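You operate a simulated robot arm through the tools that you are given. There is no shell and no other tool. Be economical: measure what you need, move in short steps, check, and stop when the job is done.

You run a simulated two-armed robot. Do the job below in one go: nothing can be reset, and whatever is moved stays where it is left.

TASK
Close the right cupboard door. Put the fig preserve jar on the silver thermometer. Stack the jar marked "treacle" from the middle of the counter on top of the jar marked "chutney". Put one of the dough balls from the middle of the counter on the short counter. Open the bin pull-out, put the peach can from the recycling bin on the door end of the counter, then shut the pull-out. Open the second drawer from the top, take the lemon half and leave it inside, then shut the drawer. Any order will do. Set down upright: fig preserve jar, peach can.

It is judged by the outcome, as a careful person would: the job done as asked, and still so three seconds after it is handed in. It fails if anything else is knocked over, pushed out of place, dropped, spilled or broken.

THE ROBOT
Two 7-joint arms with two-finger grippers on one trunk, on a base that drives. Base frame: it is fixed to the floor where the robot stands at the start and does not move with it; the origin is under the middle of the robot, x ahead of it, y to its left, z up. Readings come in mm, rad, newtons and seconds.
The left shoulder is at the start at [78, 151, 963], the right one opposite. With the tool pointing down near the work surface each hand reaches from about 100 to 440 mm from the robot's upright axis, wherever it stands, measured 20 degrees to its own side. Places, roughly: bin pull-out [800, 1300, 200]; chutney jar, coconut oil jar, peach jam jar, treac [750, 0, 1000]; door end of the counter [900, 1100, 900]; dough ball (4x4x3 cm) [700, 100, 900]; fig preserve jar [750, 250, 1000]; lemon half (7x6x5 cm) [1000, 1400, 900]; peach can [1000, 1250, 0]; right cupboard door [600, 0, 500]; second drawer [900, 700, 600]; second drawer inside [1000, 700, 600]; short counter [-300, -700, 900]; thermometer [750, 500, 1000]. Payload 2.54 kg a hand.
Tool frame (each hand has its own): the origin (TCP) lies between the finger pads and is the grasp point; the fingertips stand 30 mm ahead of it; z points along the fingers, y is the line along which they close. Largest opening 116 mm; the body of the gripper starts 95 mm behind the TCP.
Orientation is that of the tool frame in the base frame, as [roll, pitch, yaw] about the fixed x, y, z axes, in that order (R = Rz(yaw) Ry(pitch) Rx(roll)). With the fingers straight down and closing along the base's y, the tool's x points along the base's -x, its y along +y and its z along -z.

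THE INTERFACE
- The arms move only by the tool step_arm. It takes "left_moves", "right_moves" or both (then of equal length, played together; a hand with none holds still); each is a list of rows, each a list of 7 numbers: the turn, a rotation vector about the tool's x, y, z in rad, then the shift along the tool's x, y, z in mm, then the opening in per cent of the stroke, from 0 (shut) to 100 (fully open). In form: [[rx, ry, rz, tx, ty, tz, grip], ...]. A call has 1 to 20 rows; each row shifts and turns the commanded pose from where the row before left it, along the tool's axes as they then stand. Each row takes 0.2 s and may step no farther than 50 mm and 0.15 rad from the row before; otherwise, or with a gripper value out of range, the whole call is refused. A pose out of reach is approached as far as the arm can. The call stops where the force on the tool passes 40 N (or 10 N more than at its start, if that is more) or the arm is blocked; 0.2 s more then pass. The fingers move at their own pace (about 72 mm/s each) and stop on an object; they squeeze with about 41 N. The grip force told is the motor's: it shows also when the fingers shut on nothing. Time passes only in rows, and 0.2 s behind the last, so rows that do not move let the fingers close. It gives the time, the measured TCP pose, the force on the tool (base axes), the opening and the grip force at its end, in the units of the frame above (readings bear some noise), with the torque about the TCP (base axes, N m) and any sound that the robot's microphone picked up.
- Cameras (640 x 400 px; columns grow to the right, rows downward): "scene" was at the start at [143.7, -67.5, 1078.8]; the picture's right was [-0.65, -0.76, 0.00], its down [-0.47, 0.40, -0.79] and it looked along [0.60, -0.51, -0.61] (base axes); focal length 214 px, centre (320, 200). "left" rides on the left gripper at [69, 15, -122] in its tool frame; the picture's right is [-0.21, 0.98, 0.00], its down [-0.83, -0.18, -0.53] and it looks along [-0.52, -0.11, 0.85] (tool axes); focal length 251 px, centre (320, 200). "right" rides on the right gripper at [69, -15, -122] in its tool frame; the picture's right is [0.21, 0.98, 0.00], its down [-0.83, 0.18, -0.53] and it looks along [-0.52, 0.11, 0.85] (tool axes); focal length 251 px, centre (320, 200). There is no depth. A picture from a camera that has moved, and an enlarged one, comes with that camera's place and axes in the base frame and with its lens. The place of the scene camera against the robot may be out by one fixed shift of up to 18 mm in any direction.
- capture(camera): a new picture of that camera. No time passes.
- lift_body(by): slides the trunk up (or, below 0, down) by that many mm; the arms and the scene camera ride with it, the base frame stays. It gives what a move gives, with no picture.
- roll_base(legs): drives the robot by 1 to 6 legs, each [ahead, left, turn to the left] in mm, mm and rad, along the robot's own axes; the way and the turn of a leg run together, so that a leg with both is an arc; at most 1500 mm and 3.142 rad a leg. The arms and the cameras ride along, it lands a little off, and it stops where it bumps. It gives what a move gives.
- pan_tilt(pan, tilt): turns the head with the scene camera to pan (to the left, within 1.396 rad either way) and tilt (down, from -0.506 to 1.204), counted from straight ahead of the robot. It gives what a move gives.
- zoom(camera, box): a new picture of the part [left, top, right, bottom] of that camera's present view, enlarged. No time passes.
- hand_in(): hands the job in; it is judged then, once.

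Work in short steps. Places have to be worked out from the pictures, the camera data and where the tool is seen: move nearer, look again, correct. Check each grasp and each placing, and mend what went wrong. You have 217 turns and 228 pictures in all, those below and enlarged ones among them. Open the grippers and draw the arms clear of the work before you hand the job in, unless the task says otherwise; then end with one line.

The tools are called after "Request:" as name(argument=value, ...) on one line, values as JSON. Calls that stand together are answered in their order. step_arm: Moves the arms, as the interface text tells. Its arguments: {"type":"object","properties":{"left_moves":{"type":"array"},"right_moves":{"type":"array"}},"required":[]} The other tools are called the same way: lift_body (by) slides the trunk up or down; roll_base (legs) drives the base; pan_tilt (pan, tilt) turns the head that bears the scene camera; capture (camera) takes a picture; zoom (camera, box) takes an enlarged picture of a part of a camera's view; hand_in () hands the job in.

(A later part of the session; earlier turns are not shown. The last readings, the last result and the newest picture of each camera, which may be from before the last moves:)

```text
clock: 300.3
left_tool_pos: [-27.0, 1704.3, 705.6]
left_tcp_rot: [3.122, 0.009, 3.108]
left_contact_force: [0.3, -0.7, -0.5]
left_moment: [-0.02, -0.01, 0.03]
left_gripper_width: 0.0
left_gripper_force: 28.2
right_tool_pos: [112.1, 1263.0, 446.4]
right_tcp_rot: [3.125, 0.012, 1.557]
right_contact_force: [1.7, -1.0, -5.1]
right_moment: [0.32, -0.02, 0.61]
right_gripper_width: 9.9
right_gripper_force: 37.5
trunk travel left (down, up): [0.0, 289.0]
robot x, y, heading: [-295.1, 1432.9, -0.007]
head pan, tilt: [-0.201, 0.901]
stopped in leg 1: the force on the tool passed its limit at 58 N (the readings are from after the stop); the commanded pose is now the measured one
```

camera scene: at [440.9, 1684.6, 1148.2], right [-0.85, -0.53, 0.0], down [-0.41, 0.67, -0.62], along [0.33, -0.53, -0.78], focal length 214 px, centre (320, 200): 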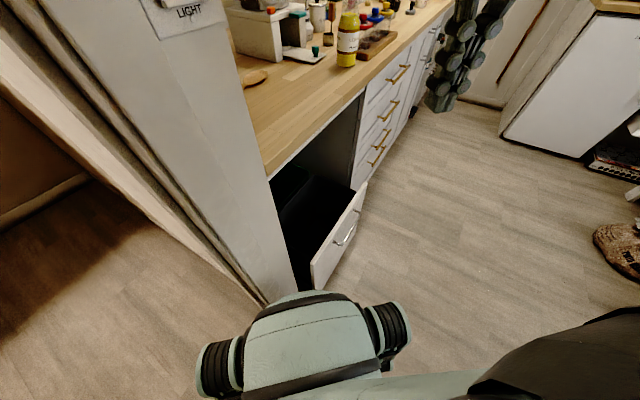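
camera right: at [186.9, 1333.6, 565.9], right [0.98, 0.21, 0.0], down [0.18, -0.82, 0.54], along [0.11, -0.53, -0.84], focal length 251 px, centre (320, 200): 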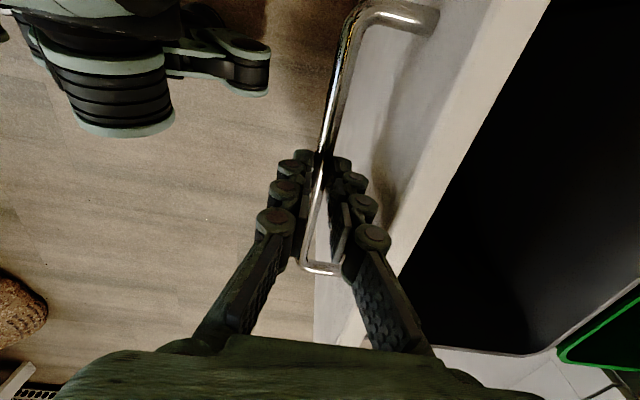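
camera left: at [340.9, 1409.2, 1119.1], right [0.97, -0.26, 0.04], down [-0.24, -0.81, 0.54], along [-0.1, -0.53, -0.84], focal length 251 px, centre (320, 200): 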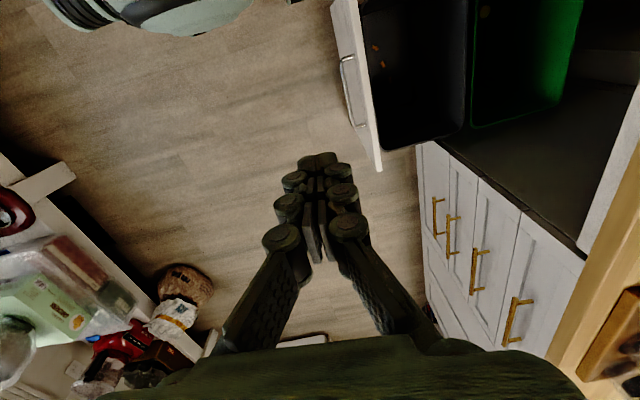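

Fully extended (bar x≈116, 524 mm out). I release, lift straight up, raise the trunk and go round by y≈1815 to the left side.

Request:
step_arm(right_moves=[[0, 0, 0, 0, 0, 0, 20], [0, 0, 0, 0, 0, 0, 30], [0, 0, 0, 0, 0, 0, 30], [0, 0, 0, 0, 0, -20, 30], [0, 0, 0, 0, 0, -40, 30], [0, 0, 0, 0, 0, -45, 30], [0, 0, 0, 0, 0, -45, 30]])

Request:
lift_body(by=289)

Request:
step_arm(right_moves=[[0, 0, -0.143, 0, 0, -15, 0], [0, 0, -0.143, 0, 0, -15, 0], [0, 0, -0.143, 0, 0, -15, 0], [0, 0, -0.143, 0, 0, -15, 0], [0, 0, -0.143, 0, 0, -15, 0], [0, 0, -0.143, 0, 0, 0, 0], [0, 0, -0.143, 0, 0, 0, 0], [0, 0, -0.143, 0, 0, 0, 0], [0, 0, -0.143, 0, 0, 0, 0], [0, 0, -0.143, 0, 0, 0, 0], [0, 0, -0.143, 0, 0, 0, 0]])

Request:
roll_base(legs=[[0, 395, 0], [500, 0, 0]])

Request:
capture(camera="right")

```text
clock: 301.9
left_tool_pos: [-26.3, 1703.5, 705.0]
left_tcp_rot: [3.126, 0.01, 3.109]
left_contact_force: [0.4, -0.1, 0.3]
left_moment: [0.05, -0.01, -0.01]
left_gripper_width: 0.0
left_gripper_force: 28.8
right_tool_pos: [110.0, 1266.0, 595.3]
right_tcp_rot: [3.126, 0.011, 1.558]
right_contact_force: [0.4, -0.7, 0.5]
right_moment: [0.0, 0.03, 0.0]
right_gripper_width: 35.0
right_gripper_force: 0.0
trunk travel left (down, up): [0.0, 289.0]
robot x, y, heading: [-298.6, 1434.3, -0.008]
head pan, tilt: [-0.201, 0.901]
```

```text
clock: 304.9
left_tool_pos: [-25.7, 1704.2, 994.0]
left_tcp_rot: [3.124, 0.01, 3.11]
left_contact_force: [0.8, 0.3, -0.2]
left_moment: [0.0, 0.01, 0.02]
left_gripper_width: 0.2
left_gripper_force: 28.4
right_tool_pos: [110.2, 1265.6, 884.5]
right_tcp_rot: [3.126, 0.011, 1.557]
right_contact_force: [-0.9, 0.4, 0.2]
right_moment: [0.01, -0.04, 0.01]
right_gripper_width: 34.5
right_gripper_force: 0.0
trunk travel left (down, up): [-289.0, 0.0]
robot x, y, heading: [-294.4, 1434.7, -0.005]
head pan, tilt: [-0.201, 0.901]
```

```text
clock: 307.2
left_tool_pos: [-26.6, 1704.0, 994.4]
left_tcp_rot: [3.124, 0.011, 3.112]
left_contact_force: [0.3, 0.7, 0.4]
left_moment: [0.02, 0.0, 0.04]
left_gripper_width: 0.1
left_gripper_force: 29.1
right_tool_pos: [109.8, 1266.1, 959.7]
right_tcp_rot: [-3.131, 0.017, 3.134]
right_contact_force: [-0.1, -0.7, 0.7]
right_moment: [0.0, 0.01, -0.01]
right_gripper_width: 0.0
right_gripper_force: 28.8
trunk travel left (down, up): [-289.0, 0.0]
robot x, y, heading: [-293.9, 1436.5, -0.005]
head pan, tilt: [-0.201, 0.901]
```

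```text
clock: 311.4
left_tool_pos: [-23.8, 2090.4, 994.2]
left_tcp_rot: [3.128, 0.009, 3.11]
left_contact_force: [-0.5, 0.2, 0.6]
left_moment: [-0.02, 0.07, 0.01]
left_gripper_width: 0.1
left_gripper_force: 28.8
right_tool_pos: [111.9, 1651.0, 958.8]
right_tcp_rot: [-3.132, 0.015, 3.13]
right_contact_force: [0.2, 0.0, 0.0]
right_moment: [0.02, 0.02, 0.02]
right_gripper_width: 0.1
right_gripper_force: 28.9
trunk travel left (down, up): [-289.0, 0.0]
robot x, y, heading: [-293.1, 1820.2, -0.007]
head pan, tilt: [-0.201, 0.901]
stopped in leg 1: the robot was blocked; the commanded pose is now the measured one
```

```text
65 pictures are left
camera right: at [41.3, 1639.2, 1078.8], right [-0.2, 0.98, -0.01], down [0.82, 0.18, 0.55], along [0.54, 0.1, -0.84], focal length 251 px, centre (320, 200)
```

right: 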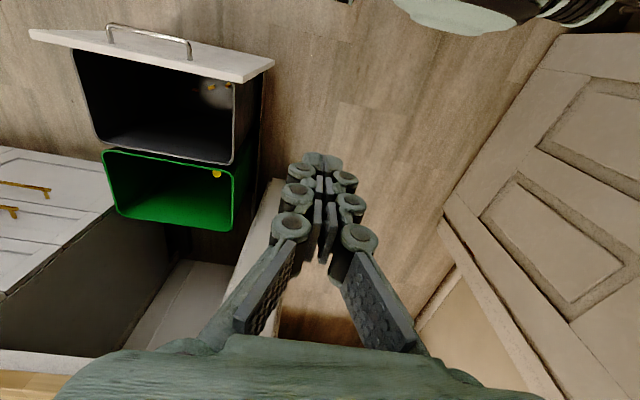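

Blocked just short; something on the left touches. I step back 20 mm and look left.

Request:
roll_base(legs=[[0, -20, 0]])

Request:
pan_tilt(pan=1.39, tilt=0.6)

Request:
capture(camera="scene")

Request:
zoom(camera="right", box=[90, 130, 290, 255])

```text
clock: 312.3
left_tool_pos: [-23.0, 2071.3, 993.0]
left_tcp_rot: [3.13, 0.008, 3.111]
left_contact_force: [0.0, -0.4, 0.1]
left_moment: [0.03, -0.02, 0.01]
left_gripper_width: 0.2
left_gripper_force: 28.3
right_tool_pos: [112.3, 1633.1, 959.2]
right_tcp_rot: [-3.134, 0.017, 3.129]
right_contact_force: [-0.3, 0.4, 0.3]
right_moment: [0.06, 0.03, 0.01]
right_gripper_width: 0.1
right_gripper_force: 28.0
trunk travel left (down, up): [-289.0, 0.0]
robot x, y, heading: [-293.2, 1805.7, -0.005]
head pan, tilt: [-0.201, 0.901]
```

```text
clock: 314.0
left_tool_pos: [-23.4, 2072.9, 993.9]
left_tcp_rot: [3.131, 0.01, 3.11]
left_contact_force: [-0.4, 0.2, -0.1]
left_moment: [0.01, 0.03, 0.0]
left_gripper_width: 0.0
left_gripper_force: 28.6
right_tool_pos: [112.2, 1634.0, 959.6]
right_tcp_rot: [-3.131, 0.015, 3.129]
right_contact_force: [0.1, 0.3, -0.2]
right_moment: [-0.03, -0.03, -0.01]
right_gripper_width: 0.0
right_gripper_force: 28.7
trunk travel left (down, up): [-289.0, 0.0]
robot x, y, heading: [-294.3, 1802.8, -0.01]
head pan, tilt: [1.389, 0.6]
```

```text
64 pictures are left
camera scene: at [-199.2, 1878.1, 1173.0], right [0.98, -0.19, 0.0], down [-0.11, -0.55, -0.82], along [0.16, 0.81, -0.57], focal length 214 px, centre (320, 200)
```

scene: 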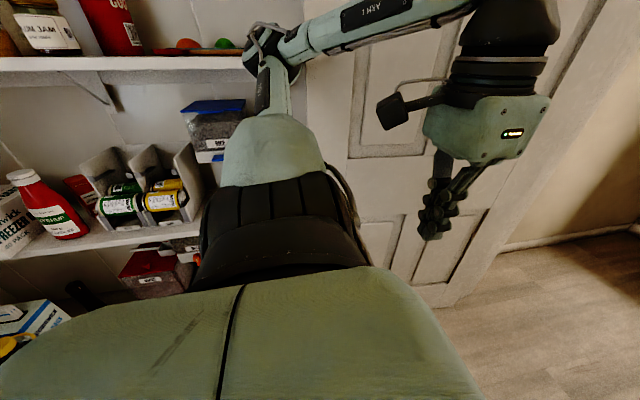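

```text
3.20 times, centred on (190, 192) of right
camera zoom: at [41.4, 1621.6, 1079.0], right [-0.2, 0.98, -0.01], down [0.82, 0.18, 0.55], along [0.54, 0.1, -0.84], focal length 805 px, centre (736, 224)
```

zoom: 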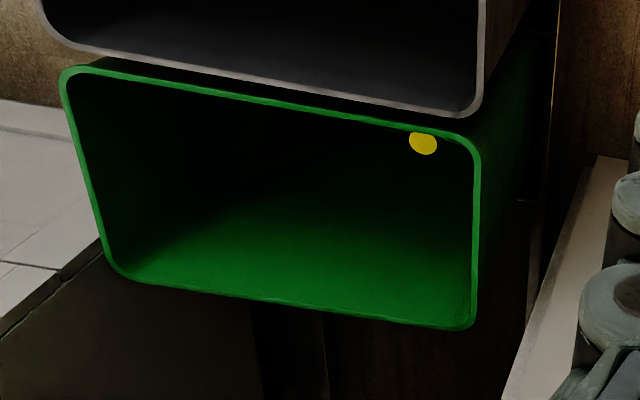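

The elbow had just grazed the shelf edge; nothing looks displaced. I move forward past the shelf, swing a bit further left, then pass the panel with extra room.

Request:
roll_base(legs=[[110, 0, 0], [0, 70, 0], [200, 0, 0], [330, 0, 0]])

Request:
pan_tilt(pan=-0.9, tilt=0.8)

Request:
capture(camera="scene")

Request:
capture(camera="right")

```text
clock: 316.0
left_tool_pos: [86.4, 2110.4, 998.0]
left_tcp_rot: [3.134, 0.009, 3.107]
left_contact_force: [-0.1, 0.5, -0.2]
left_moment: [-0.01, -0.01, -0.01]
left_gripper_width: 0.1
left_gripper_force: 28.8
right_tool_pos: [219.2, 1673.3, 958.0]
right_tcp_rot: [3.141, 0.019, 3.126]
right_contact_force: [0.9, 0.0, -0.4]
right_moment: [0.01, 0.0, -0.01]
right_gripper_width: 0.0
right_gripper_force: 28.6
trunk travel left (down, up): [-289.0, 0.0]
robot x, y, heading: [-183.6, 1848.2, -0.015]
head pan, tilt: [1.389, 0.6]
stopped in leg 2: the robot was blocked; the commanded pose is now the measured one
```

```text
clock: 318.1
left_tool_pos: [87.7, 2112.0, 997.7]
left_tcp_rot: [3.13, 0.007, 3.106]
left_contact_force: [0.3, 0.1, 0.4]
left_moment: [0.01, 0.0, -0.01]
left_gripper_width: 0.1
left_gripper_force: 28.5
right_tool_pos: [221.8, 1674.4, 957.3]
right_tcp_rot: [3.14, 0.018, 3.126]
right_contact_force: [0.5, 0.4, 0.2]
right_moment: [-0.01, 0.02, 0.0]
right_gripper_width: 0.2
right_gripper_force: 28.6
trunk travel left (down, up): [-289.0, 0.0]
robot x, y, heading: [-183.9, 1853.9, -0.008]
head pan, tilt: [-0.901, 0.799]
```

```text
62 pictures are left
camera scene: at [-57.3, 1766.0, 1155.2], right [-0.79, -0.61, -0.01], down [-0.44, 0.58, -0.69], along [0.43, -0.54, -0.72], focal length 214 px, centre (320, 200)
```

scene: 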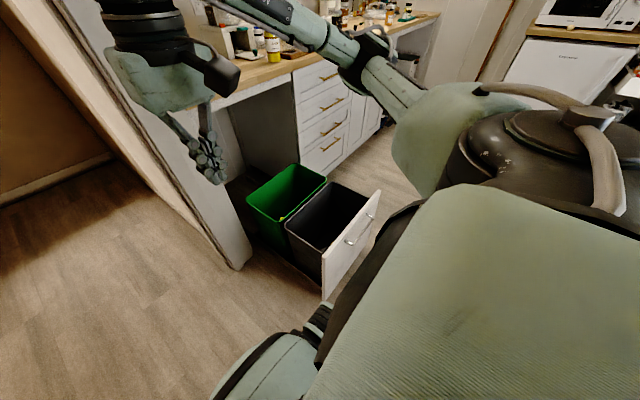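

```text
61 pictures are left
camera right: at [150.1, 1660.2, 1076.6], right [-0.2, 0.98, 0.0], down [0.82, 0.17, 0.55], along [0.54, 0.11, -0.84], focal length 251 px, centre (320, 200)
```

right: 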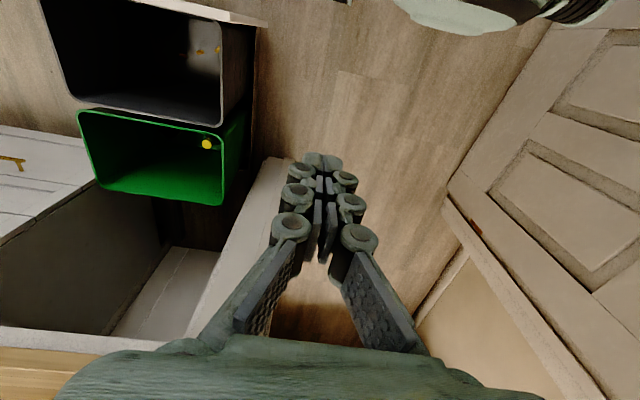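

The can's top now triangulates to ≈(517,1357,286). I tuck the right hand a little, move forward to x≈250, turn right 0.9 rad, then close in.

Request:
step_arm(right_moves=[[0, 0, 0, 35, 0, -20, 0], [0, 0, 0, 35, 0, -20, 0], [0, 0, 0, 30, 0, 0, 0]])

Request:
roll_base(legs=[[0, -8, 0], [430, 0, 0], [0, 0, -0.9]])

Request:
capture(camera="right")

```text
clock: 318.9
left_tool_pos: [87.0, 2111.1, 997.8]
left_tcp_rot: [3.131, 0.009, 3.107]
left_contact_force: [0.0, -0.3, 0.9]
left_moment: [0.0, -0.02, 0.02]
left_gripper_width: 0.0
left_gripper_force: 28.5
right_tool_pos: [121.8, 1674.5, 997.0]
right_tcp_rot: [3.14, 0.017, 3.125]
right_contact_force: [0.4, -0.3, -0.4]
right_moment: [-0.01, 0.02, 0.02]
right_gripper_width: 0.1
right_gripper_force: 28.6
trunk travel left (down, up): [-289.0, 0.0]
robot x, y, heading: [-182.7, 1859.9, -0.01]
head pan, tilt: [-0.901, 0.799]
```

```text
clock: 321.9
left_tool_pos: [500.5, 2083.2, 1006.3]
left_tcp_rot: [3.106, 0.025, 3.115]
left_contact_force: [0.1, -0.5, -0.4]
left_moment: [-0.01, 0.02, 0.0]
left_gripper_width: 0.0
left_gripper_force: 28.5
right_tool_pos: [535.3, 1644.7, 1000.1]
right_tcp_rot: [3.127, 0.025, 3.129]
right_contact_force: [-0.4, -0.1, 0.6]
right_moment: [0.02, 0.0, 0.03]
right_gripper_width: 0.0
right_gripper_force: 28.9
trunk travel left (down, up): [-289.0, 0.0]
robot x, y, heading: [237.4, 1835.9, -0.008]
head pan, tilt: [-0.901, 0.799]
stopped in leg 2: the robot was blocked; the commanded pose is now the measured one
```

```text
60 pictures are left
camera right: at [463.4, 1629.6, 1117.8], right [-0.2, 0.98, 0.01], down [0.81, 0.16, 0.56], along [0.55, 0.12, -0.83], focal length 251 px, centre (320, 200)
```

right: 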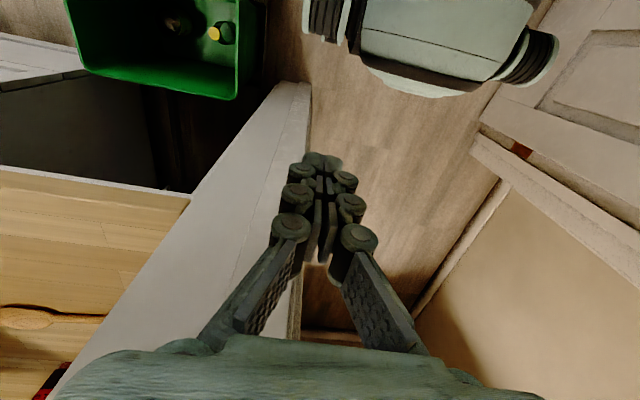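

Blocked by the left arm at the door side; I ease back slightly and turn right.

Request:
roll_base(legs=[[-20, -15, 0], [0, 0, -0.9]])

Request:
capture(camera="right")

Request:
pan_tilt(pan=-0.2, tilt=1.0)

Request:
capture(camera="scene")

```text
clock: 325.2
left_tool_pos: [596.1, 1810.5, 995.2]
left_tcp_rot: [3.141, 0.011, 2.207]
left_contact_force: [0.5, -0.9, 0.0]
left_moment: [0.0, 0.01, -0.03]
left_gripper_width: 0.0
left_gripper_force: 28.4
right_tool_pos: [273.4, 1512.8, 1000.4]
right_tcp_rot: [-3.131, 0.016, 2.222]
right_contact_force: [-0.6, 0.6, 0.7]
right_moment: [-0.01, 0.02, -0.03]
right_gripper_width: 0.0
right_gripper_force: 28.7
trunk travel left (down, up): [-289.0, 0.0]
robot x, y, heading: [218.4, 1861.7, -0.914]
head pan, tilt: [-0.901, 0.799]
```

```text
59 pictures are left
camera right: at [220.2, 1561.8, 1119.9], right [0.65, 0.76, -0.01], down [0.64, -0.54, 0.55], along [0.41, -0.36, -0.84], focal length 251 px, centre (320, 200)
```

right: 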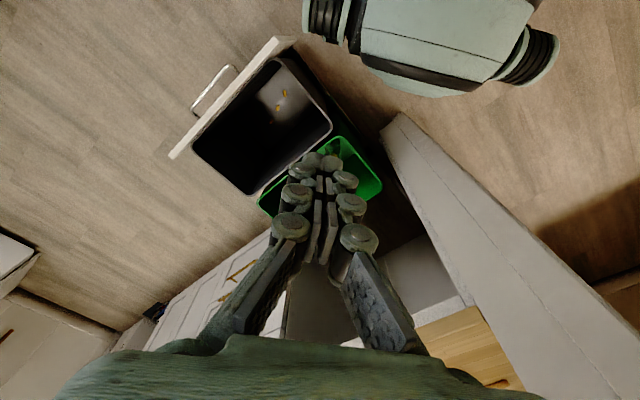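

```text
clock: 326.2
left_tool_pos: [596.4, 1811.8, 994.0]
left_tcp_rot: [3.14, 0.009, 2.204]
left_contact_force: [0.1, 0.0, 0.0]
left_moment: [0.02, 0.02, 0.02]
left_gripper_width: 0.0
left_gripper_force: 29.0
right_tool_pos: [273.5, 1514.4, 1000.4]
right_tcp_rot: [-3.134, 0.018, 2.22]
right_contact_force: [1.0, 0.5, 0.1]
right_moment: [-0.01, 0.0, 0.01]
right_gripper_width: 0.0
right_gripper_force: 27.9
trunk travel left (down, up): [-289.0, 0.0]
robot x, y, heading: [221.3, 1859.3, -0.914]
head pan, tilt: [-0.201, 1.0]
```

```text
58 pictures are left
camera scene: at [300.4, 1730.5, 1141.0], right [-0.9, -0.44, 0.0], down [-0.37, 0.76, -0.54], along [0.24, -0.49, -0.84], focal length 214 px, centre (320, 200)
```

scene: 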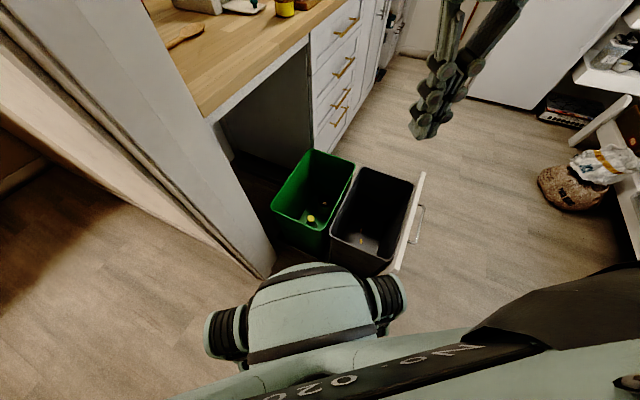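

Bins are visible with the yellow-topped item in the green bin. I move to ≈(361,1810).

Request:
roll_base(legs=[[120, 78, 0]])

Request:
capture(camera="right")

Request:
zoom(camera="scene", box=[240, 100, 460, 260])

```text
clock: 326.9
left_tool_pos: [598.5, 1811.1, 993.7]
left_tcp_rot: [3.141, 0.011, 2.205]
left_contact_force: [0.3, -0.6, 0.2]
left_moment: [-0.04, 0.03, -0.01]
left_gripper_width: 0.2
left_gripper_force: 28.4
right_tool_pos: [274.9, 1512.8, 1000.6]
right_tcp_rot: [-3.131, 0.016, 2.223]
right_contact_force: [0.0, 0.2, 0.3]
right_moment: [-0.01, -0.01, 0.02]
right_gripper_width: 0.0
right_gripper_force: 28.5
trunk travel left (down, up): [-289.0, 0.0]
robot x, y, heading: [220.7, 1861.1, -0.917]
head pan, tilt: [-0.201, 1.0]
stopped in leg 1: the robot was blocked; the commanded pose is now the measured one
```

```text
57 pictures are left
camera right: at [222.4, 1562.2, 1119.9], right [0.65, 0.76, -0.01], down [0.64, -0.54, 0.54], along [0.41, -0.36, -0.84], focal length 251 px, centre (320, 200)
```

right: 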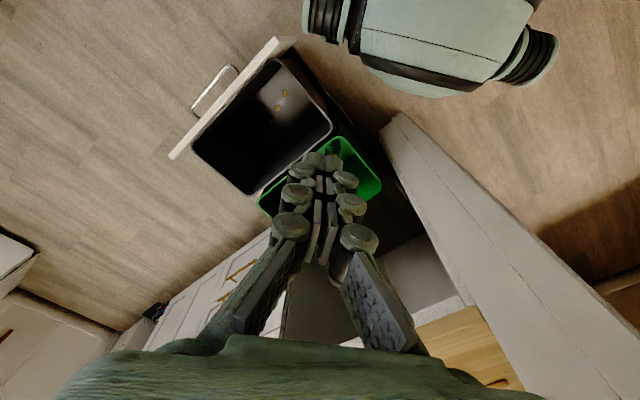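

```text
2.50 times, centred on (350, 180) of scene
camera zoom: at [302.8, 1730.6, 1141.0], right [-0.9, -0.44, 0.0], down [-0.37, 0.76, -0.54], along [0.24, -0.49, -0.84], focal length 536 px, centre (245, 250)
```

zoom: 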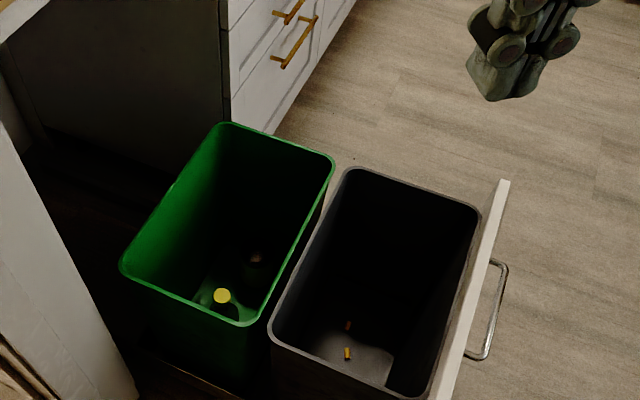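

Probably the base front touched the panel's left end. I move purely along +x (slightly away) first.

Request:
roll_base(legs=[[78, 126, 0]])

Request:
capture(camera="right")

```text
clock: 328.8
left_tool_pos: [744.2, 1826.9, 993.9]
left_tcp_rot: [3.14, 0.012, 2.207]
left_contact_force: [1.0, 0.0, 0.5]
left_moment: [0.01, -0.02, -0.02]
left_gripper_width: 0.0
left_gripper_force: 28.6
right_tool_pos: [422.0, 1528.4, 1000.7]
right_tcp_rot: [-3.131, 0.014, 2.223]
right_contact_force: [-0.9, 0.4, -0.6]
right_moment: [-0.02, -0.01, 0.01]
right_gripper_width: 0.2
right_gripper_force: 29.0
trunk travel left (down, up): [-289.0, 0.0]
robot x, y, heading: [366.4, 1876.9, -0.914]
head pan, tilt: [-0.201, 1.0]
```

```text
55 pictures are left
camera right: at [369.3, 1578.2, 1119.9], right [0.65, 0.76, -0.01], down [0.64, -0.54, 0.54], along [0.41, -0.36, -0.84], focal length 251 px, centre (320, 200)
```

right: 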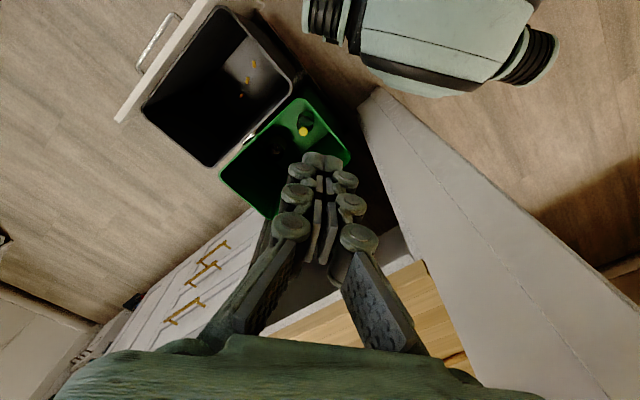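

Good position. I zoom into the bin, then step 70 mm closer.

Request:
zoom(camera="right", box=[200, 80, 380, 200])

Request:
roll_base(legs=[[53, -41, 0]])

Request:
pan_tilt(pan=-0.35, tilt=1.1)

Request:
zoom(camera="scene", box=[220, 80, 440, 240])

```text
3.33 times, centred on (290, 140) of right
camera zoom: at [369.3, 1578.2, 1119.9], right [0.65, 0.76, -0.01], down [0.64, -0.54, 0.54], along [0.41, -0.36, -0.84], focal length 838 px, centre (420, 400)
```

zoom: 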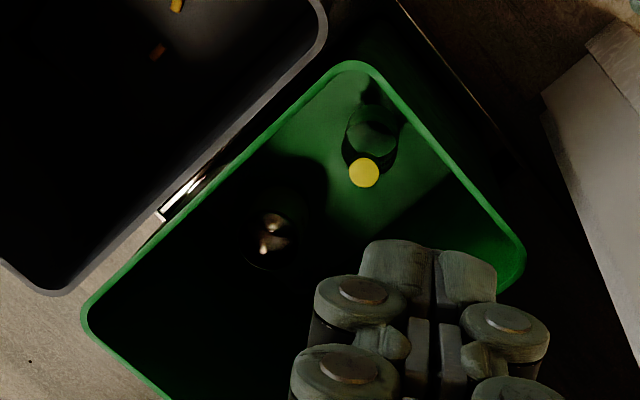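

```text
clock: 329.7
left_tool_pos: [744.6, 1812.9, 994.5]
left_tcp_rot: [3.141, 0.013, 2.206]
left_contact_force: [1.0, -0.3, 0.4]
left_moment: [-0.03, 0.0, -0.02]
left_gripper_width: 0.1
left_gripper_force: 28.2
right_tool_pos: [422.9, 1513.8, 1000.8]
right_tcp_rot: [-3.13, 0.016, 2.222]
right_contact_force: [-0.3, 0.5, -0.3]
right_moment: [-0.01, 0.03, -0.01]
right_gripper_width: 0.0
right_gripper_force: 29.0
trunk travel left (down, up): [-289.0, 0.0]
robot x, y, heading: [364.8, 1862.8, -0.913]
head pan, tilt: [-0.201, 1.0]
stopped in leg 1: the robot was blocked; the commanded pose is now the measured one
```

```text
clock: 330.4
left_tool_pos: [744.8, 1812.1, 994.3]
left_tcp_rot: [3.14, 0.013, 2.206]
left_contact_force: [-1.3, 0.0, -0.8]
left_moment: [-0.02, -0.02, 0.01]
left_gripper_width: 0.1
left_gripper_force: 28.2
right_tool_pos: [422.6, 1514.3, 999.9]
right_tcp_rot: [-3.131, 0.013, 2.222]
right_contact_force: [0.0, -0.3, 0.0]
right_moment: [0.02, -0.01, -0.01]
right_gripper_width: 0.0
right_gripper_force: 27.8
trunk travel left (down, up): [-289.0, 0.0]
robot x, y, heading: [370.6, 1861.9, -0.917]
head pan, tilt: [-0.351, 1.1]
```

```text
2.50 times, centred on (330, 160) of scene
camera zoom: at [437.3, 1733.9, 1134.4], right [-0.95, -0.3, 0.0], down [-0.27, 0.85, -0.45], along [0.14, -0.43, -0.89], focal length 536 px, centre (295, 300)
```

zoom: 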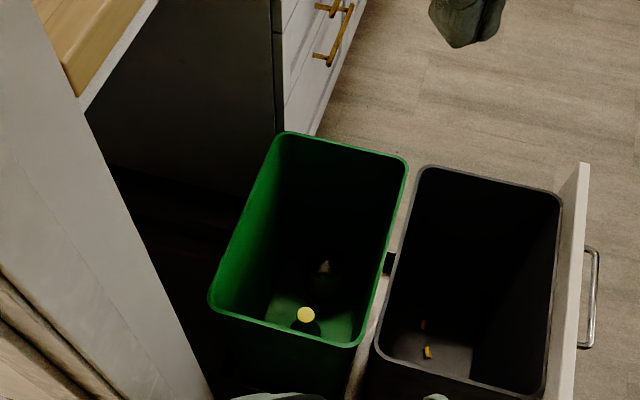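

The yellow-capped thing is a green bottle; the dark item with a metal top deeper in the bin looks like the can, nearer the drawer side (≈(548,1185)). I zoom once more from here before relocating.

Request:
zoom(camera="scene", box=[300, 150, 380, 220])

Request:
zoom(camera="right", box=[200, 90, 330, 190])

```text
5.71 times, centred on (340, 185) of scene
camera zoom: at [437.3, 1733.9, 1134.4], right [-0.95, -0.3, 0.0], down [-0.27, 0.85, -0.45], along [0.14, -0.43, -0.89], focal length 1226 px, centre (206, 286)
```

zoom: 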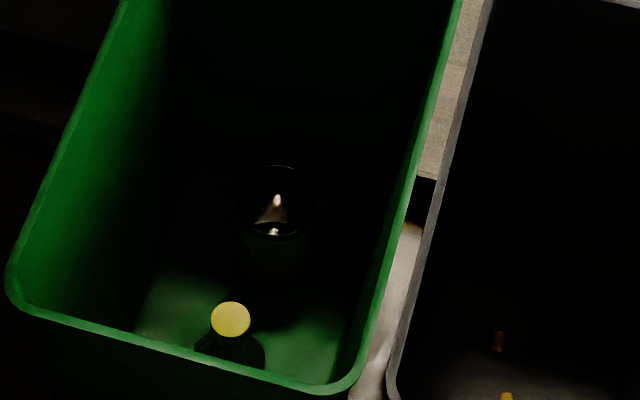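

```text
4.00 times, centred on (265, 140) of right
camera zoom: at [368.9, 1563.0, 1119.7], right [0.65, 0.76, -0.01], down [0.64, -0.54, 0.54], along [0.41, -0.36, -0.84], focal length 1006 px, centre (540, 440)
```

zoom: 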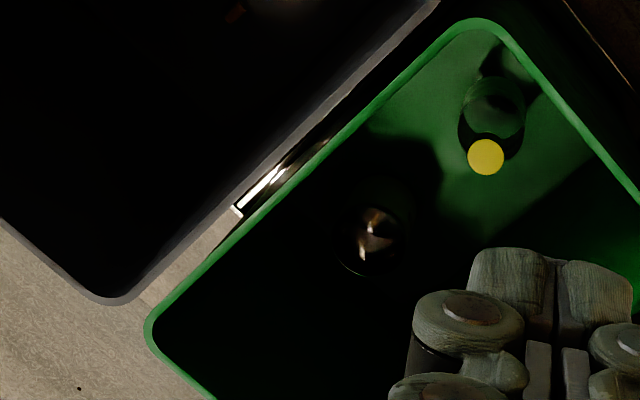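

The can stands upright near (558,1150), top z≈115. It's best reached from the drawer side with the robot alongside (heading 0), using the left arm. I retrace my way around the pull-out, step by step.

Request:
roll_base(legs=[[-78, -126, 0], [0, 0, 0.45], [-31, -72, 0], [0, 0, 0.464]])

```text
clock: 331.2
left_tool_pos: [742.0, 1812.9, 994.3]
left_tcp_rot: [3.14, 0.011, 2.205]
left_contact_force: [-0.2, 0.4, -0.1]
left_moment: [-0.01, -0.01, 0.01]
left_gripper_width: 0.0
left_gripper_force: 28.7
right_tool_pos: [420.2, 1514.0, 999.8]
right_tcp_rot: [-3.13, 0.013, 2.224]
right_contact_force: [0.0, -0.5, 0.4]
right_moment: [-0.01, -0.01, 0.01]
right_gripper_width: 0.1
right_gripper_force: 28.9
trunk travel left (down, up): [-289.0, 0.0]
robot x, y, heading: [363.2, 1858.7, -0.915]
head pan, tilt: [-0.351, 1.1]
stopped in leg 1: the robot was blocked; the commanded pose is now the measured one
```

Wedged slightly against the bin frame; I first move a little away in +y.

Request:
roll_base(legs=[[-24, 18, 0], [-86, -120, 0], [0, 0, 0.45]])

```text
clock: 334.8
left_tool_pos: [579.6, 2001.3, 994.3]
left_tcp_rot: [3.14, 0.013, 2.646]
left_contact_force: [0.0, 0.1, -0.1]
left_moment: [-0.02, 0.05, -0.01]
left_gripper_width: 0.1
left_gripper_force: 29.0
right_tool_pos: [414.9, 1594.8, 998.9]
right_tcp_rot: [-3.131, 0.011, 2.662]
right_contact_force: [0.1, 0.4, 0.6]
right_moment: [0.02, -0.01, -0.03]
right_gripper_width: 0.0
right_gripper_force: 28.2
trunk travel left (down, up): [-289.0, 0.0]
robot x, y, heading: [213.6, 1881.3, -0.472]
head pan, tilt: [-0.351, 1.1]
```

Request:
roll_base(legs=[[-30, -85, 0], [0, 0, 0.472], [0, -25, 0], [-430, 0, 0]])

```text
clock: 337.9
left_tool_pos: [423.2, 2083.4, 994.9]
left_tcp_rot: [3.131, 0.008, 3.113]
left_contact_force: [0.3, 0.4, 0.3]
left_moment: [0.01, 0.03, -0.07]
left_gripper_width: 0.0
left_gripper_force: 28.4
right_tool_pos: [459.9, 1647.1, 998.5]
right_tcp_rot: [-3.136, 0.012, 3.129]
right_contact_force: [0.6, 0.0, -0.3]
right_moment: [0.01, -0.01, 0.0]
right_gripper_width: 0.0
right_gripper_force: 28.5
trunk travel left (down, up): [-289.0, 0.0]
robot x, y, heading: [154.1, 1821.7, -0.006]
head pan, tilt: [-0.351, 1.1]
stopped in leg 3: the robot was blocked; the commanded pose is now the measured one
```

Request:
roll_base(legs=[[-10, 8, 0], [-430, 0, 0]])

```text
clock: 338.7
left_tool_pos: [422.2, 2083.8, 995.7]
left_tcp_rot: [3.132, 0.009, 3.106]
left_contact_force: [-0.3, 0.3, 0.1]
left_moment: [-0.01, 0.01, 0.01]
left_gripper_width: 0.1
left_gripper_force: 28.4
right_tool_pos: [455.9, 1647.2, 998.1]
right_tcp_rot: [-3.138, 0.011, 3.126]
right_contact_force: [-0.7, 1.4, 0.7]
right_moment: [0.02, -0.01, 0.0]
right_gripper_width: 0.1
right_gripper_force: 28.2
trunk travel left (down, up): [-289.0, 0.0]
robot x, y, heading: [148.4, 1821.0, -0.006]
head pan, tilt: [-0.351, 1.1]
stopped in leg 1: the robot was blocked; the commanded pose is now the measured one
```

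Request:
roll_base(legs=[[-100, 0, 0]])

Request:
pan_tilt(pan=1.2, tilt=0.5)

Request:
capture(camera="scene")

```text
clock: 339.8
left_tool_pos: [321.0, 2089.9, 994.5]
left_tcp_rot: [3.14, 0.011, 3.11]
left_contact_force: [0.1, 1.2, 0.3]
left_moment: [0.0, -0.04, -0.01]
left_gripper_width: 0.0
left_gripper_force: 29.0
right_tool_pos: [354.3, 1652.7, 999.8]
right_tcp_rot: [-3.131, 0.014, 3.128]
right_contact_force: [-1.6, -0.8, 1.0]
right_moment: [-0.01, -0.06, -0.01]
right_gripper_width: 0.0
right_gripper_force: 28.4
trunk travel left (down, up): [-289.0, 0.0]
robot x, y, heading: [50.8, 1822.6, -0.012]
head pan, tilt: [-0.351, 1.1]
```

```text
clock: 341.4
left_tool_pos: [321.3, 2088.8, 993.5]
left_tcp_rot: [3.138, 0.01, 3.11]
left_contact_force: [1.0, 0.1, -0.7]
left_moment: [-0.02, 0.02, 0.01]
left_gripper_width: 0.0
left_gripper_force: 28.5
right_tool_pos: [356.7, 1653.0, 999.2]
right_tcp_rot: [-3.132, 0.015, 3.128]
right_contact_force: [-0.1, 0.0, 0.1]
right_moment: [-0.04, 0.02, -0.06]
right_gripper_width: 0.0
right_gripper_force: 28.4
trunk travel left (down, up): [-289.0, 0.0]
robot x, y, heading: [49.4, 1821.8, -0.01]
head pan, tilt: [1.201, 0.499]
```

```text
50 pictures are left
camera scene: at [162.2, 1894.5, 1182.0], right [0.93, -0.37, 0.0], down [-0.18, -0.44, -0.88], along [0.33, 0.82, -0.48], focal length 214 px, centre (320, 200)
```

scene: 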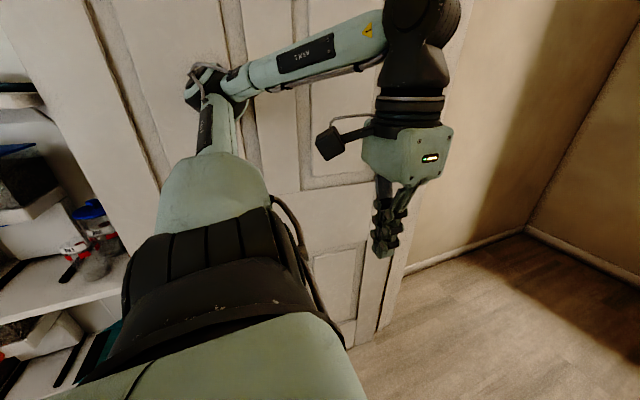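

The left elbow brushes the closed door; the robot is between door and panel. I back out straight, then away from the shelf.

Request:
roll_base(legs=[[-215, 0, 0]])

Request:
roll_base(legs=[[0, -30, 0], [-120, -20, 0], [0, -1000, 0]])

Request:
pan_tilt(pan=0.6, tilt=0.7)

Request:
capture(camera="scene")

```text
clock: 343.1
left_tool_pos: [110.2, 2091.7, 993.8]
left_tcp_rot: [3.141, 0.01, 3.109]
left_contact_force: [-0.1, 0.9, 1.0]
left_moment: [0.01, 0.0, 0.0]
left_gripper_width: 0.1
left_gripper_force: 28.5
right_tool_pos: [145.7, 1654.8, 1000.9]
right_tcp_rot: [-3.131, 0.015, 3.128]
right_contact_force: [0.6, 0.4, 1.0]
right_moment: [0.0, 0.0, 0.01]
right_gripper_width: 0.2
right_gripper_force: 28.4
trunk travel left (down, up): [-289.0, 0.0]
robot x, y, heading: [-161.8, 1820.9, -0.008]
head pan, tilt: [1.201, 0.499]
```

```text
clock: 354.4
left_tool_pos: [-22.3, 1047.6, 994.2]
left_tcp_rot: [3.139, 0.012, 3.105]
left_contact_force: [0.6, -0.4, -0.8]
left_moment: [0.01, 0.03, 0.0]
left_gripper_width: 0.0
left_gripper_force: 28.8
right_tool_pos: [10.6, 611.7, 999.4]
right_tcp_rot: [-3.131, 0.015, 3.118]
right_contact_force: [0.2, 0.2, -0.1]
right_moment: [0.02, 0.0, 0.0]
right_gripper_width: 0.0
right_gripper_force: 28.9
trunk travel left (down, up): [-289.0, 0.0]
robot x, y, heading: [-293.5, 783.1, -0.015]
head pan, tilt: [1.201, 0.499]
```

```text
clock: 355.4
left_tool_pos: [-22.1, 1047.8, 994.4]
left_tcp_rot: [3.138, 0.01, 3.102]
left_contact_force: [-0.5, 0.3, -0.3]
left_moment: [-0.02, 0.01, -0.01]
left_gripper_width: 0.0
left_gripper_force: 28.7
right_tool_pos: [10.0, 610.8, 999.3]
right_tcp_rot: [-3.13, 0.014, 3.12]
right_contact_force: [0.2, 0.7, 1.0]
right_moment: [0.0, 0.02, 0.01]
right_gripper_width: 0.0
right_gripper_force: 28.9
trunk travel left (down, up): [-289.0, 0.0]
robot x, y, heading: [-294.3, 782.8, -0.015]
head pan, tilt: [0.6, 0.7]
```

```text
49 pictures are left
camera scene: at [-146.0, 817.6, 1164.4], right [0.55, -0.83, 0.0], down [-0.54, -0.36, -0.77], along [0.64, 0.42, -0.64], focal length 214 px, centre (320, 200)
```

scene: 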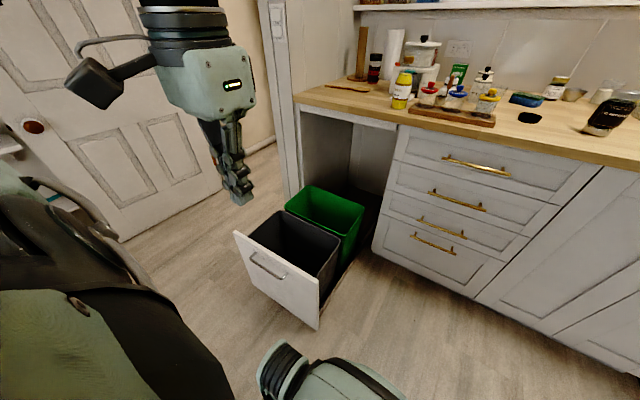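

Clear view from the front-right. I straighten up and drive in alongside the pull-out's right side, at y≈725.

Request:
roll_base(legs=[[0, -58, 0.015], [420, 0, 0]])

Request:
roll_base(legs=[[175, 0, 0]])

Request:
capture(camera="left")

Request:
pan_tilt(pan=1.2, tilt=1.0)

Request:
capture(camera="scene")

```text
clock: 358.8
left_tool_pos: [388.1, 993.9, 993.1]
left_tcp_rot: [3.139, 0.012, 3.111]
left_contact_force: [1.0, 0.6, -0.4]
left_moment: [-0.02, 0.01, -0.01]
left_gripper_width: 0.0
left_gripper_force: 28.6
right_tool_pos: [424.3, 557.0, 999.4]
right_tcp_rot: [-3.13, 0.012, 3.13]
right_contact_force: [-0.3, 0.1, -0.7]
right_moment: [0.0, 0.01, -0.03]
right_gripper_width: 0.0
right_gripper_force: 28.0
trunk travel left (down, up): [-289.0, 0.0]
robot x, y, heading: [115.7, 723.8, -0.003]
head pan, tilt: [0.6, 0.7]
```

```text
clock: 360.2
left_tool_pos: [562.8, 992.0, 993.7]
left_tcp_rot: [3.14, 0.009, 3.113]
left_contact_force: [-0.1, -0.1, 0.1]
left_moment: [0.0, 0.04, -0.01]
left_gripper_width: 0.1
left_gripper_force: 28.9
right_tool_pos: [600.4, 556.1, 999.3]
right_tcp_rot: [-3.131, 0.013, 3.131]
right_contact_force: [-0.1, -0.1, -0.7]
right_moment: [0.03, 0.04, -0.01]
right_gripper_width: 0.1
right_gripper_force: 28.6
trunk travel left (down, up): [-289.0, 0.0]
robot x, y, heading: [296.6, 721.7, -0.011]
head pan, tilt: [0.6, 0.7]
```

```text
48 pictures are left
camera left: at [492.3, 1008.9, 1117.2], right [0.24, 0.97, 0.0], down [0.82, -0.21, 0.54], along [0.53, -0.13, -0.84], focal length 251 px, centre (320, 200)
```

left: 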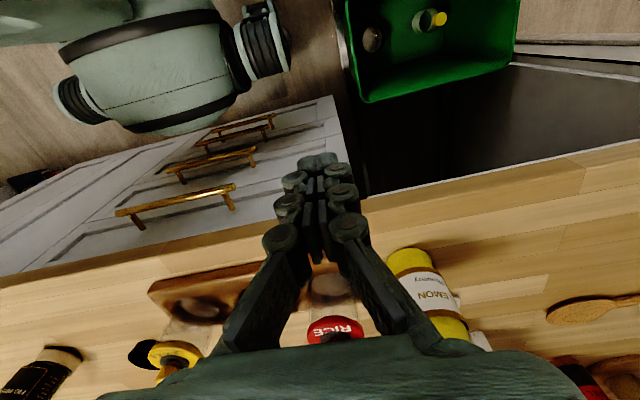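

```text
clock: 361.2
left_tool_pos: [561.2, 992.7, 993.5]
left_tcp_rot: [3.14, 0.011, 3.114]
left_contact_force: [0.6, -0.3, -0.1]
left_moment: [-0.02, -0.02, 0.02]
left_gripper_width: 0.0
left_gripper_force: 28.6
right_tool_pos: [599.0, 557.0, 999.9]
right_tcp_rot: [-3.13, 0.013, 3.132]
right_contact_force: [-0.4, -0.4, 0.1]
right_moment: [0.01, -0.01, -0.02]
right_gripper_width: 0.0
right_gripper_force: 28.3
trunk travel left (down, up): [-289.0, 0.0]
robot x, y, heading: [290.6, 729.0, -0.009]
head pan, tilt: [1.201, 1.0]
```

```text
47 pictures are left
camera scene: at [395.8, 777.1, 1141.0], right [0.93, -0.37, 0.0], down [-0.31, -0.78, -0.54], along [0.2, 0.5, -0.84], focal length 214 px, centre (320, 200)
```

scene: 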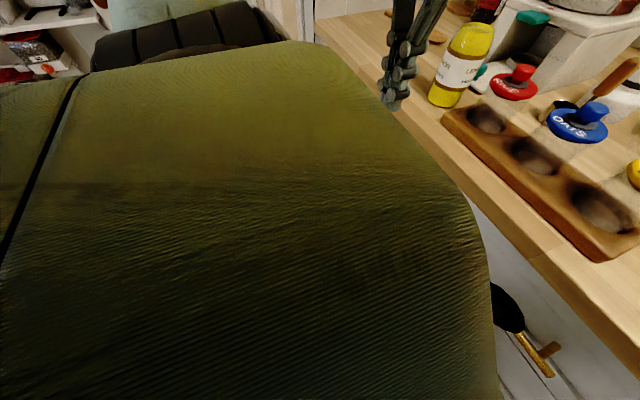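

The can now shows at ≈(543,1180) with top z≈170. I move the left hand over it and lower the trunk.

Request:
step_arm(left_moves=[[0, 0, 0, 2, 46, 0, 30], [0, 0, 0, 2, 46, 0, 60], [0, 0, 0, 2, 46, 0, 90], [0, 0, 0, 2, 46, 0, 100], [0, 0, 0, 0, 0, 0, 100]])

Request:
capture(camera="left")

```text
clock: 362.4
left_tool_pos: [558.5, 1178.0, 996.6]
left_tcp_rot: [3.14, 0.009, 3.113]
left_contact_force: [-0.3, 0.1, 0.8]
left_moment: [0.01, 0.0, -0.03]
left_gripper_width: 116.3
left_gripper_force: 0.0
right_tool_pos: [598.4, 556.0, 1000.0]
right_tcp_rot: [-3.131, 0.014, 3.131]
right_contact_force: [-0.6, 1.1, 0.7]
right_moment: [-0.03, 0.03, -0.01]
right_gripper_width: 0.0
right_gripper_force: 29.0
trunk travel left (down, up): [-289.0, 0.0]
robot x, y, heading: [291.7, 727.2, -0.01]
head pan, tilt: [1.201, 1.0]
```

```text
46 pictures are left
camera left: at [489.2, 1194.1, 1119.8], right [0.24, 0.97, 0.0], down [0.81, -0.21, 0.54], along [0.53, -0.13, -0.84], focal length 251 px, centre (320, 200)
```

left: 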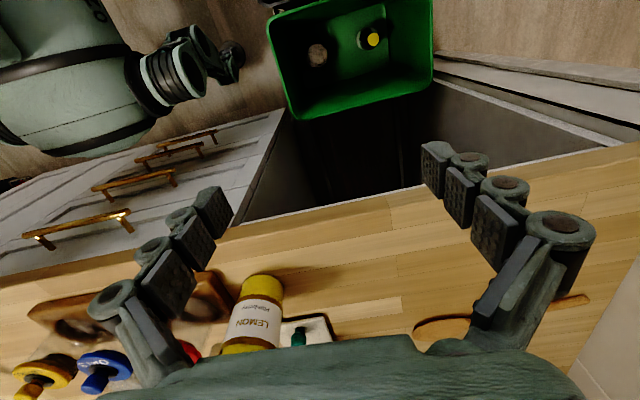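

Can confirmed at (539,1180). I shift −20 mm in x and lower the trunk fully.

Request:
step_arm(left_moves=[[0, 0, 0, 20, 2, 0, 85], [0, 0, 0, 0, 0, 0, 85]])

Request:
lift_body(by=-289)

Request:
step_arm(left_moves=[[0, 0, 0, 0, 0, 45, 85], [0, 0, 0, 0, 0, 45, 85], [0, 0, 0, 0, 0, 45, 85], [0, 0, 0, 0, 0, 45, 85]])

Request:
capture(camera="left")

```text
clock: 363.0
left_tool_pos: [540.1, 1178.6, 995.2]
left_tcp_rot: [3.139, 0.011, 3.113]
left_contact_force: [0.1, 0.1, 0.3]
left_moment: [-0.02, 0.02, -0.03]
left_gripper_width: 98.5
left_gripper_force: 0.0
right_tool_pos: [598.2, 556.5, 999.3]
right_tcp_rot: [-3.13, 0.014, 3.131]
right_contact_force: [-0.6, 0.1, 0.4]
right_moment: [0.01, 0.0, -0.01]
right_gripper_width: 0.0
right_gripper_force: 28.5
trunk travel left (down, up): [-289.0, 0.0]
robot x, y, heading: [296.5, 724.5, -0.007]
head pan, tilt: [1.201, 1.0]
```

```text
clock: 365.9
left_tool_pos: [539.9, 1179.2, 707.0]
left_tcp_rot: [3.141, 0.009, 3.113]
left_contact_force: [0.1, 0.6, -0.2]
left_moment: [0.02, -0.01, 0.0]
left_gripper_width: 98.7
left_gripper_force: 0.1
right_tool_pos: [597.7, 555.4, 711.1]
right_tcp_rot: [-3.13, 0.015, 3.131]
right_contact_force: [0.2, -0.4, -0.2]
right_moment: [0.02, 0.0, 0.0]
right_gripper_width: 0.0
right_gripper_force: 28.5
trunk travel left (down, up): [0.0, 289.0]
robot x, y, heading: [293.0, 725.4, -0.008]
head pan, tilt: [1.201, 1.0]
```

```text
clock: 366.9
left_tool_pos: [542.2, 1178.8, 531.0]
left_tcp_rot: [3.141, 0.011, 3.111]
left_contact_force: [0.5, 0.6, 0.6]
left_moment: [0.02, -0.02, 0.01]
left_gripper_width: 98.4
left_gripper_force: 0.0
right_tool_pos: [597.3, 556.3, 710.2]
right_tcp_rot: [-3.132, 0.014, 3.129]
right_contact_force: [-1.0, 1.0, 1.2]
right_moment: [0.03, -0.03, -0.01]
right_gripper_width: 0.0
right_gripper_force: 27.8
trunk travel left (down, up): [0.0, 289.0]
robot x, y, heading: [292.5, 722.3, -0.008]
head pan, tilt: [1.201, 1.0]
```

```text
45 pictures are left
camera left: at [471.8, 1195.0, 652.9], right [0.24, 0.97, 0.0], down [0.81, -0.21, 0.54], along [0.53, -0.13, -0.84], focal length 251 px, centre (320, 200)
```

left: 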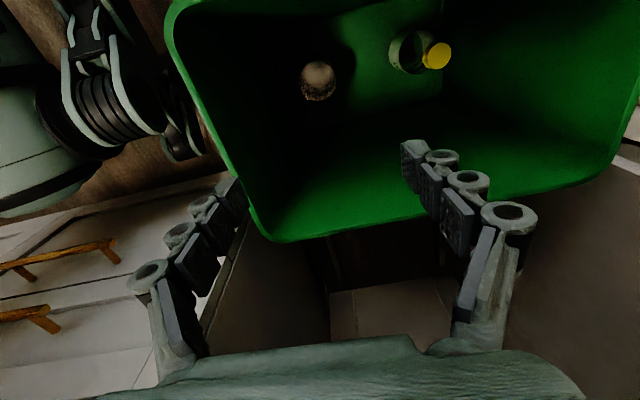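

Can top triangulates to (539,1177,169), ~63 mm wide. Reach is fine so far; I continue down into the bin.

Request:
step_arm(left_moves=[[0, 0, 0, 3, -1, 40, 85], [0, 0, 0, 0, 0, 40, 85], [0, 0, 0, 0, 0, 40, 85], [0, 0, 0, 0, 0, 40, 85], [0, 0, 0, 0, 0, 40, 85], [0, 0, 0, 0, 0, 30, 85], [0, 0, 0, 0, 0, 0, 85]])

Request:
capture(camera="left")

```text
clock: 368.6
left_tool_pos: [541.8, 1178.4, 296.1]
left_tcp_rot: [3.14, 0.009, 3.115]
left_contact_force: [0.7, 0.1, 0.7]
left_moment: [0.0, 0.02, 0.0]
left_gripper_width: 98.5
left_gripper_force: 0.1
right_tool_pos: [597.7, 555.8, 711.4]
right_tcp_rot: [-3.131, 0.014, 3.131]
right_contact_force: [-0.4, 0.0, -0.9]
right_moment: [0.0, 0.01, 0.0]
right_gripper_width: 0.0
right_gripper_force: 28.4
trunk travel left (down, up): [0.0, 289.0]
robot x, y, heading: [294.0, 719.0, -0.009]
head pan, tilt: [1.201, 1.0]
```

```text
44 pictures are left
camera left: at [471.8, 1195.0, 420.0], right [0.24, 0.97, 0.0], down [0.81, -0.21, 0.54], along [0.53, -0.13, -0.84], focal length 251 px, centre (320, 200)
```

left: 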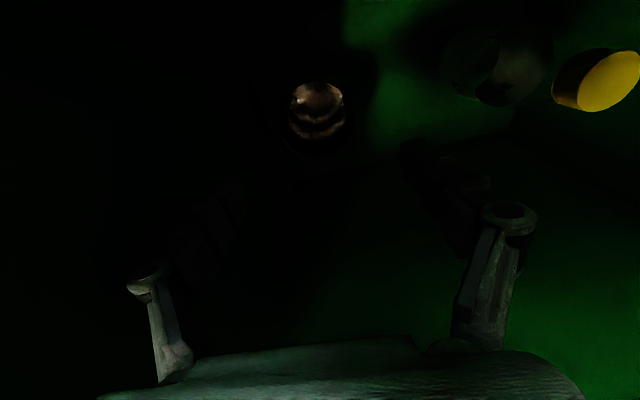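

Good. I go down to just above the can and look again.

Request:
step_arm(left_moves=[[0, 0, 0, 3, 0, 40, 85], [0, 0, 0, 0, 0, 40, 85], [0, 0, 0, 0, 0, 12, 85], [0, 0, 0, 0, 0, 0, 85]])

Request:
zoom(camera="left", box=[160, 60, 480, 260])

```text
clock: 369.6
left_tool_pos: [539.3, 1179.4, 204.9]
left_tcp_rot: [3.14, 0.011, 3.113]
left_contact_force: [0.4, 0.3, -0.5]
left_moment: [-0.01, -0.01, 0.01]
left_gripper_width: 98.5
left_gripper_force: 0.0
right_tool_pos: [597.2, 556.0, 711.7]
right_tcp_rot: [-3.131, 0.013, 3.131]
right_contact_force: [0.3, 0.3, -0.3]
right_moment: [-0.01, -0.02, 0.03]
right_gripper_width: 0.0
right_gripper_force: 28.5
trunk travel left (down, up): [0.0, 289.0]
robot x, y, heading: [290.9, 724.8, -0.012]
head pan, tilt: [1.201, 1.0]
```

```text
2.00 times, centred on (320, 160) of left
camera zoom: at [468.9, 1196.2, 328.4], right [0.24, 0.97, 0.0], down [0.81, -0.21, 0.54], along [0.53, -0.13, -0.84], focal length 503 px, centre (320, 280)
```

zoom: 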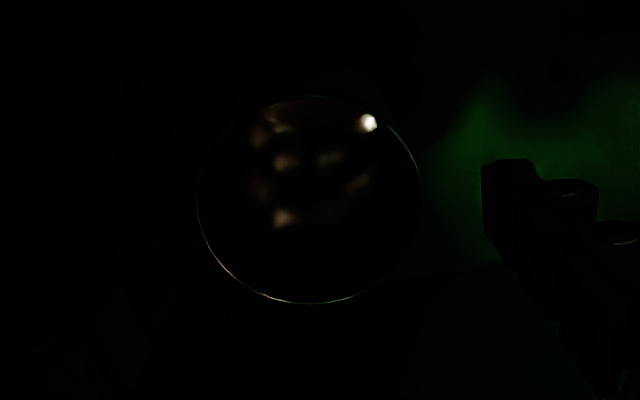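

The can rim is centred at (537,1176), ⌀≈75 mm. I widen, adjust −3 mm, and descend around it.

Request:
step_arm(left_moves=[[0, 0, 0, 2, -3, 0, 96], [0, 0, 0, 0, 0, 10, 96], [0, 0, 0, 0, 0, 15, 96], [0, 0, 0, 0, 0, 15, 96], [0, 0, 0, 0, 0, 12, 96], [0, 0, 0, 0, 0, 0, 96]])

Request:
zoom(camera="left", box=[160, 60, 480, 260])

```text
clock: 370.9
left_tool_pos: [537.1, 1175.6, 152.6]
left_tcp_rot: [3.139, 0.011, 3.113]
left_contact_force: [-0.4, -0.7, -0.2]
left_moment: [-0.03, 0.0, 0.0]
left_gripper_width: 111.4
left_gripper_force: 0.0
right_tool_pos: [597.5, 555.8, 710.1]
right_tcp_rot: [-3.132, 0.013, 3.133]
right_contact_force: [-0.2, -0.5, 1.0]
right_moment: [0.01, 0.04, -0.01]
right_gripper_width: 0.0
right_gripper_force: 28.8
trunk travel left (down, up): [0.0, 289.0]
robot x, y, heading: [289.6, 723.4, -0.004]
head pan, tilt: [1.201, 1.0]
```

```text
2.00 times, centred on (320, 160) of left
camera zoom: at [467.7, 1192.4, 275.8], right [0.24, 0.97, 0.0], down [0.81, -0.21, 0.54], along [0.53, -0.13, -0.84], focal length 503 px, centre (320, 280)
```

zoom: 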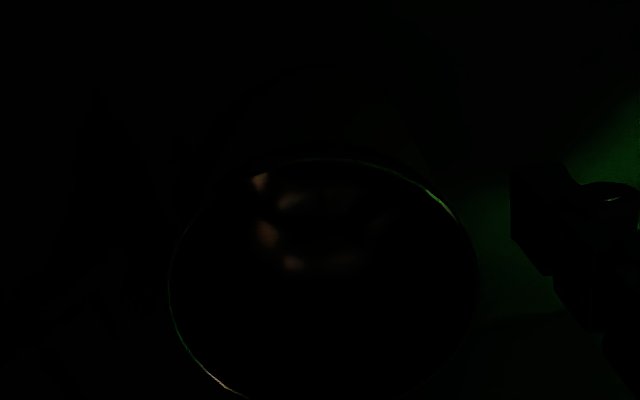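

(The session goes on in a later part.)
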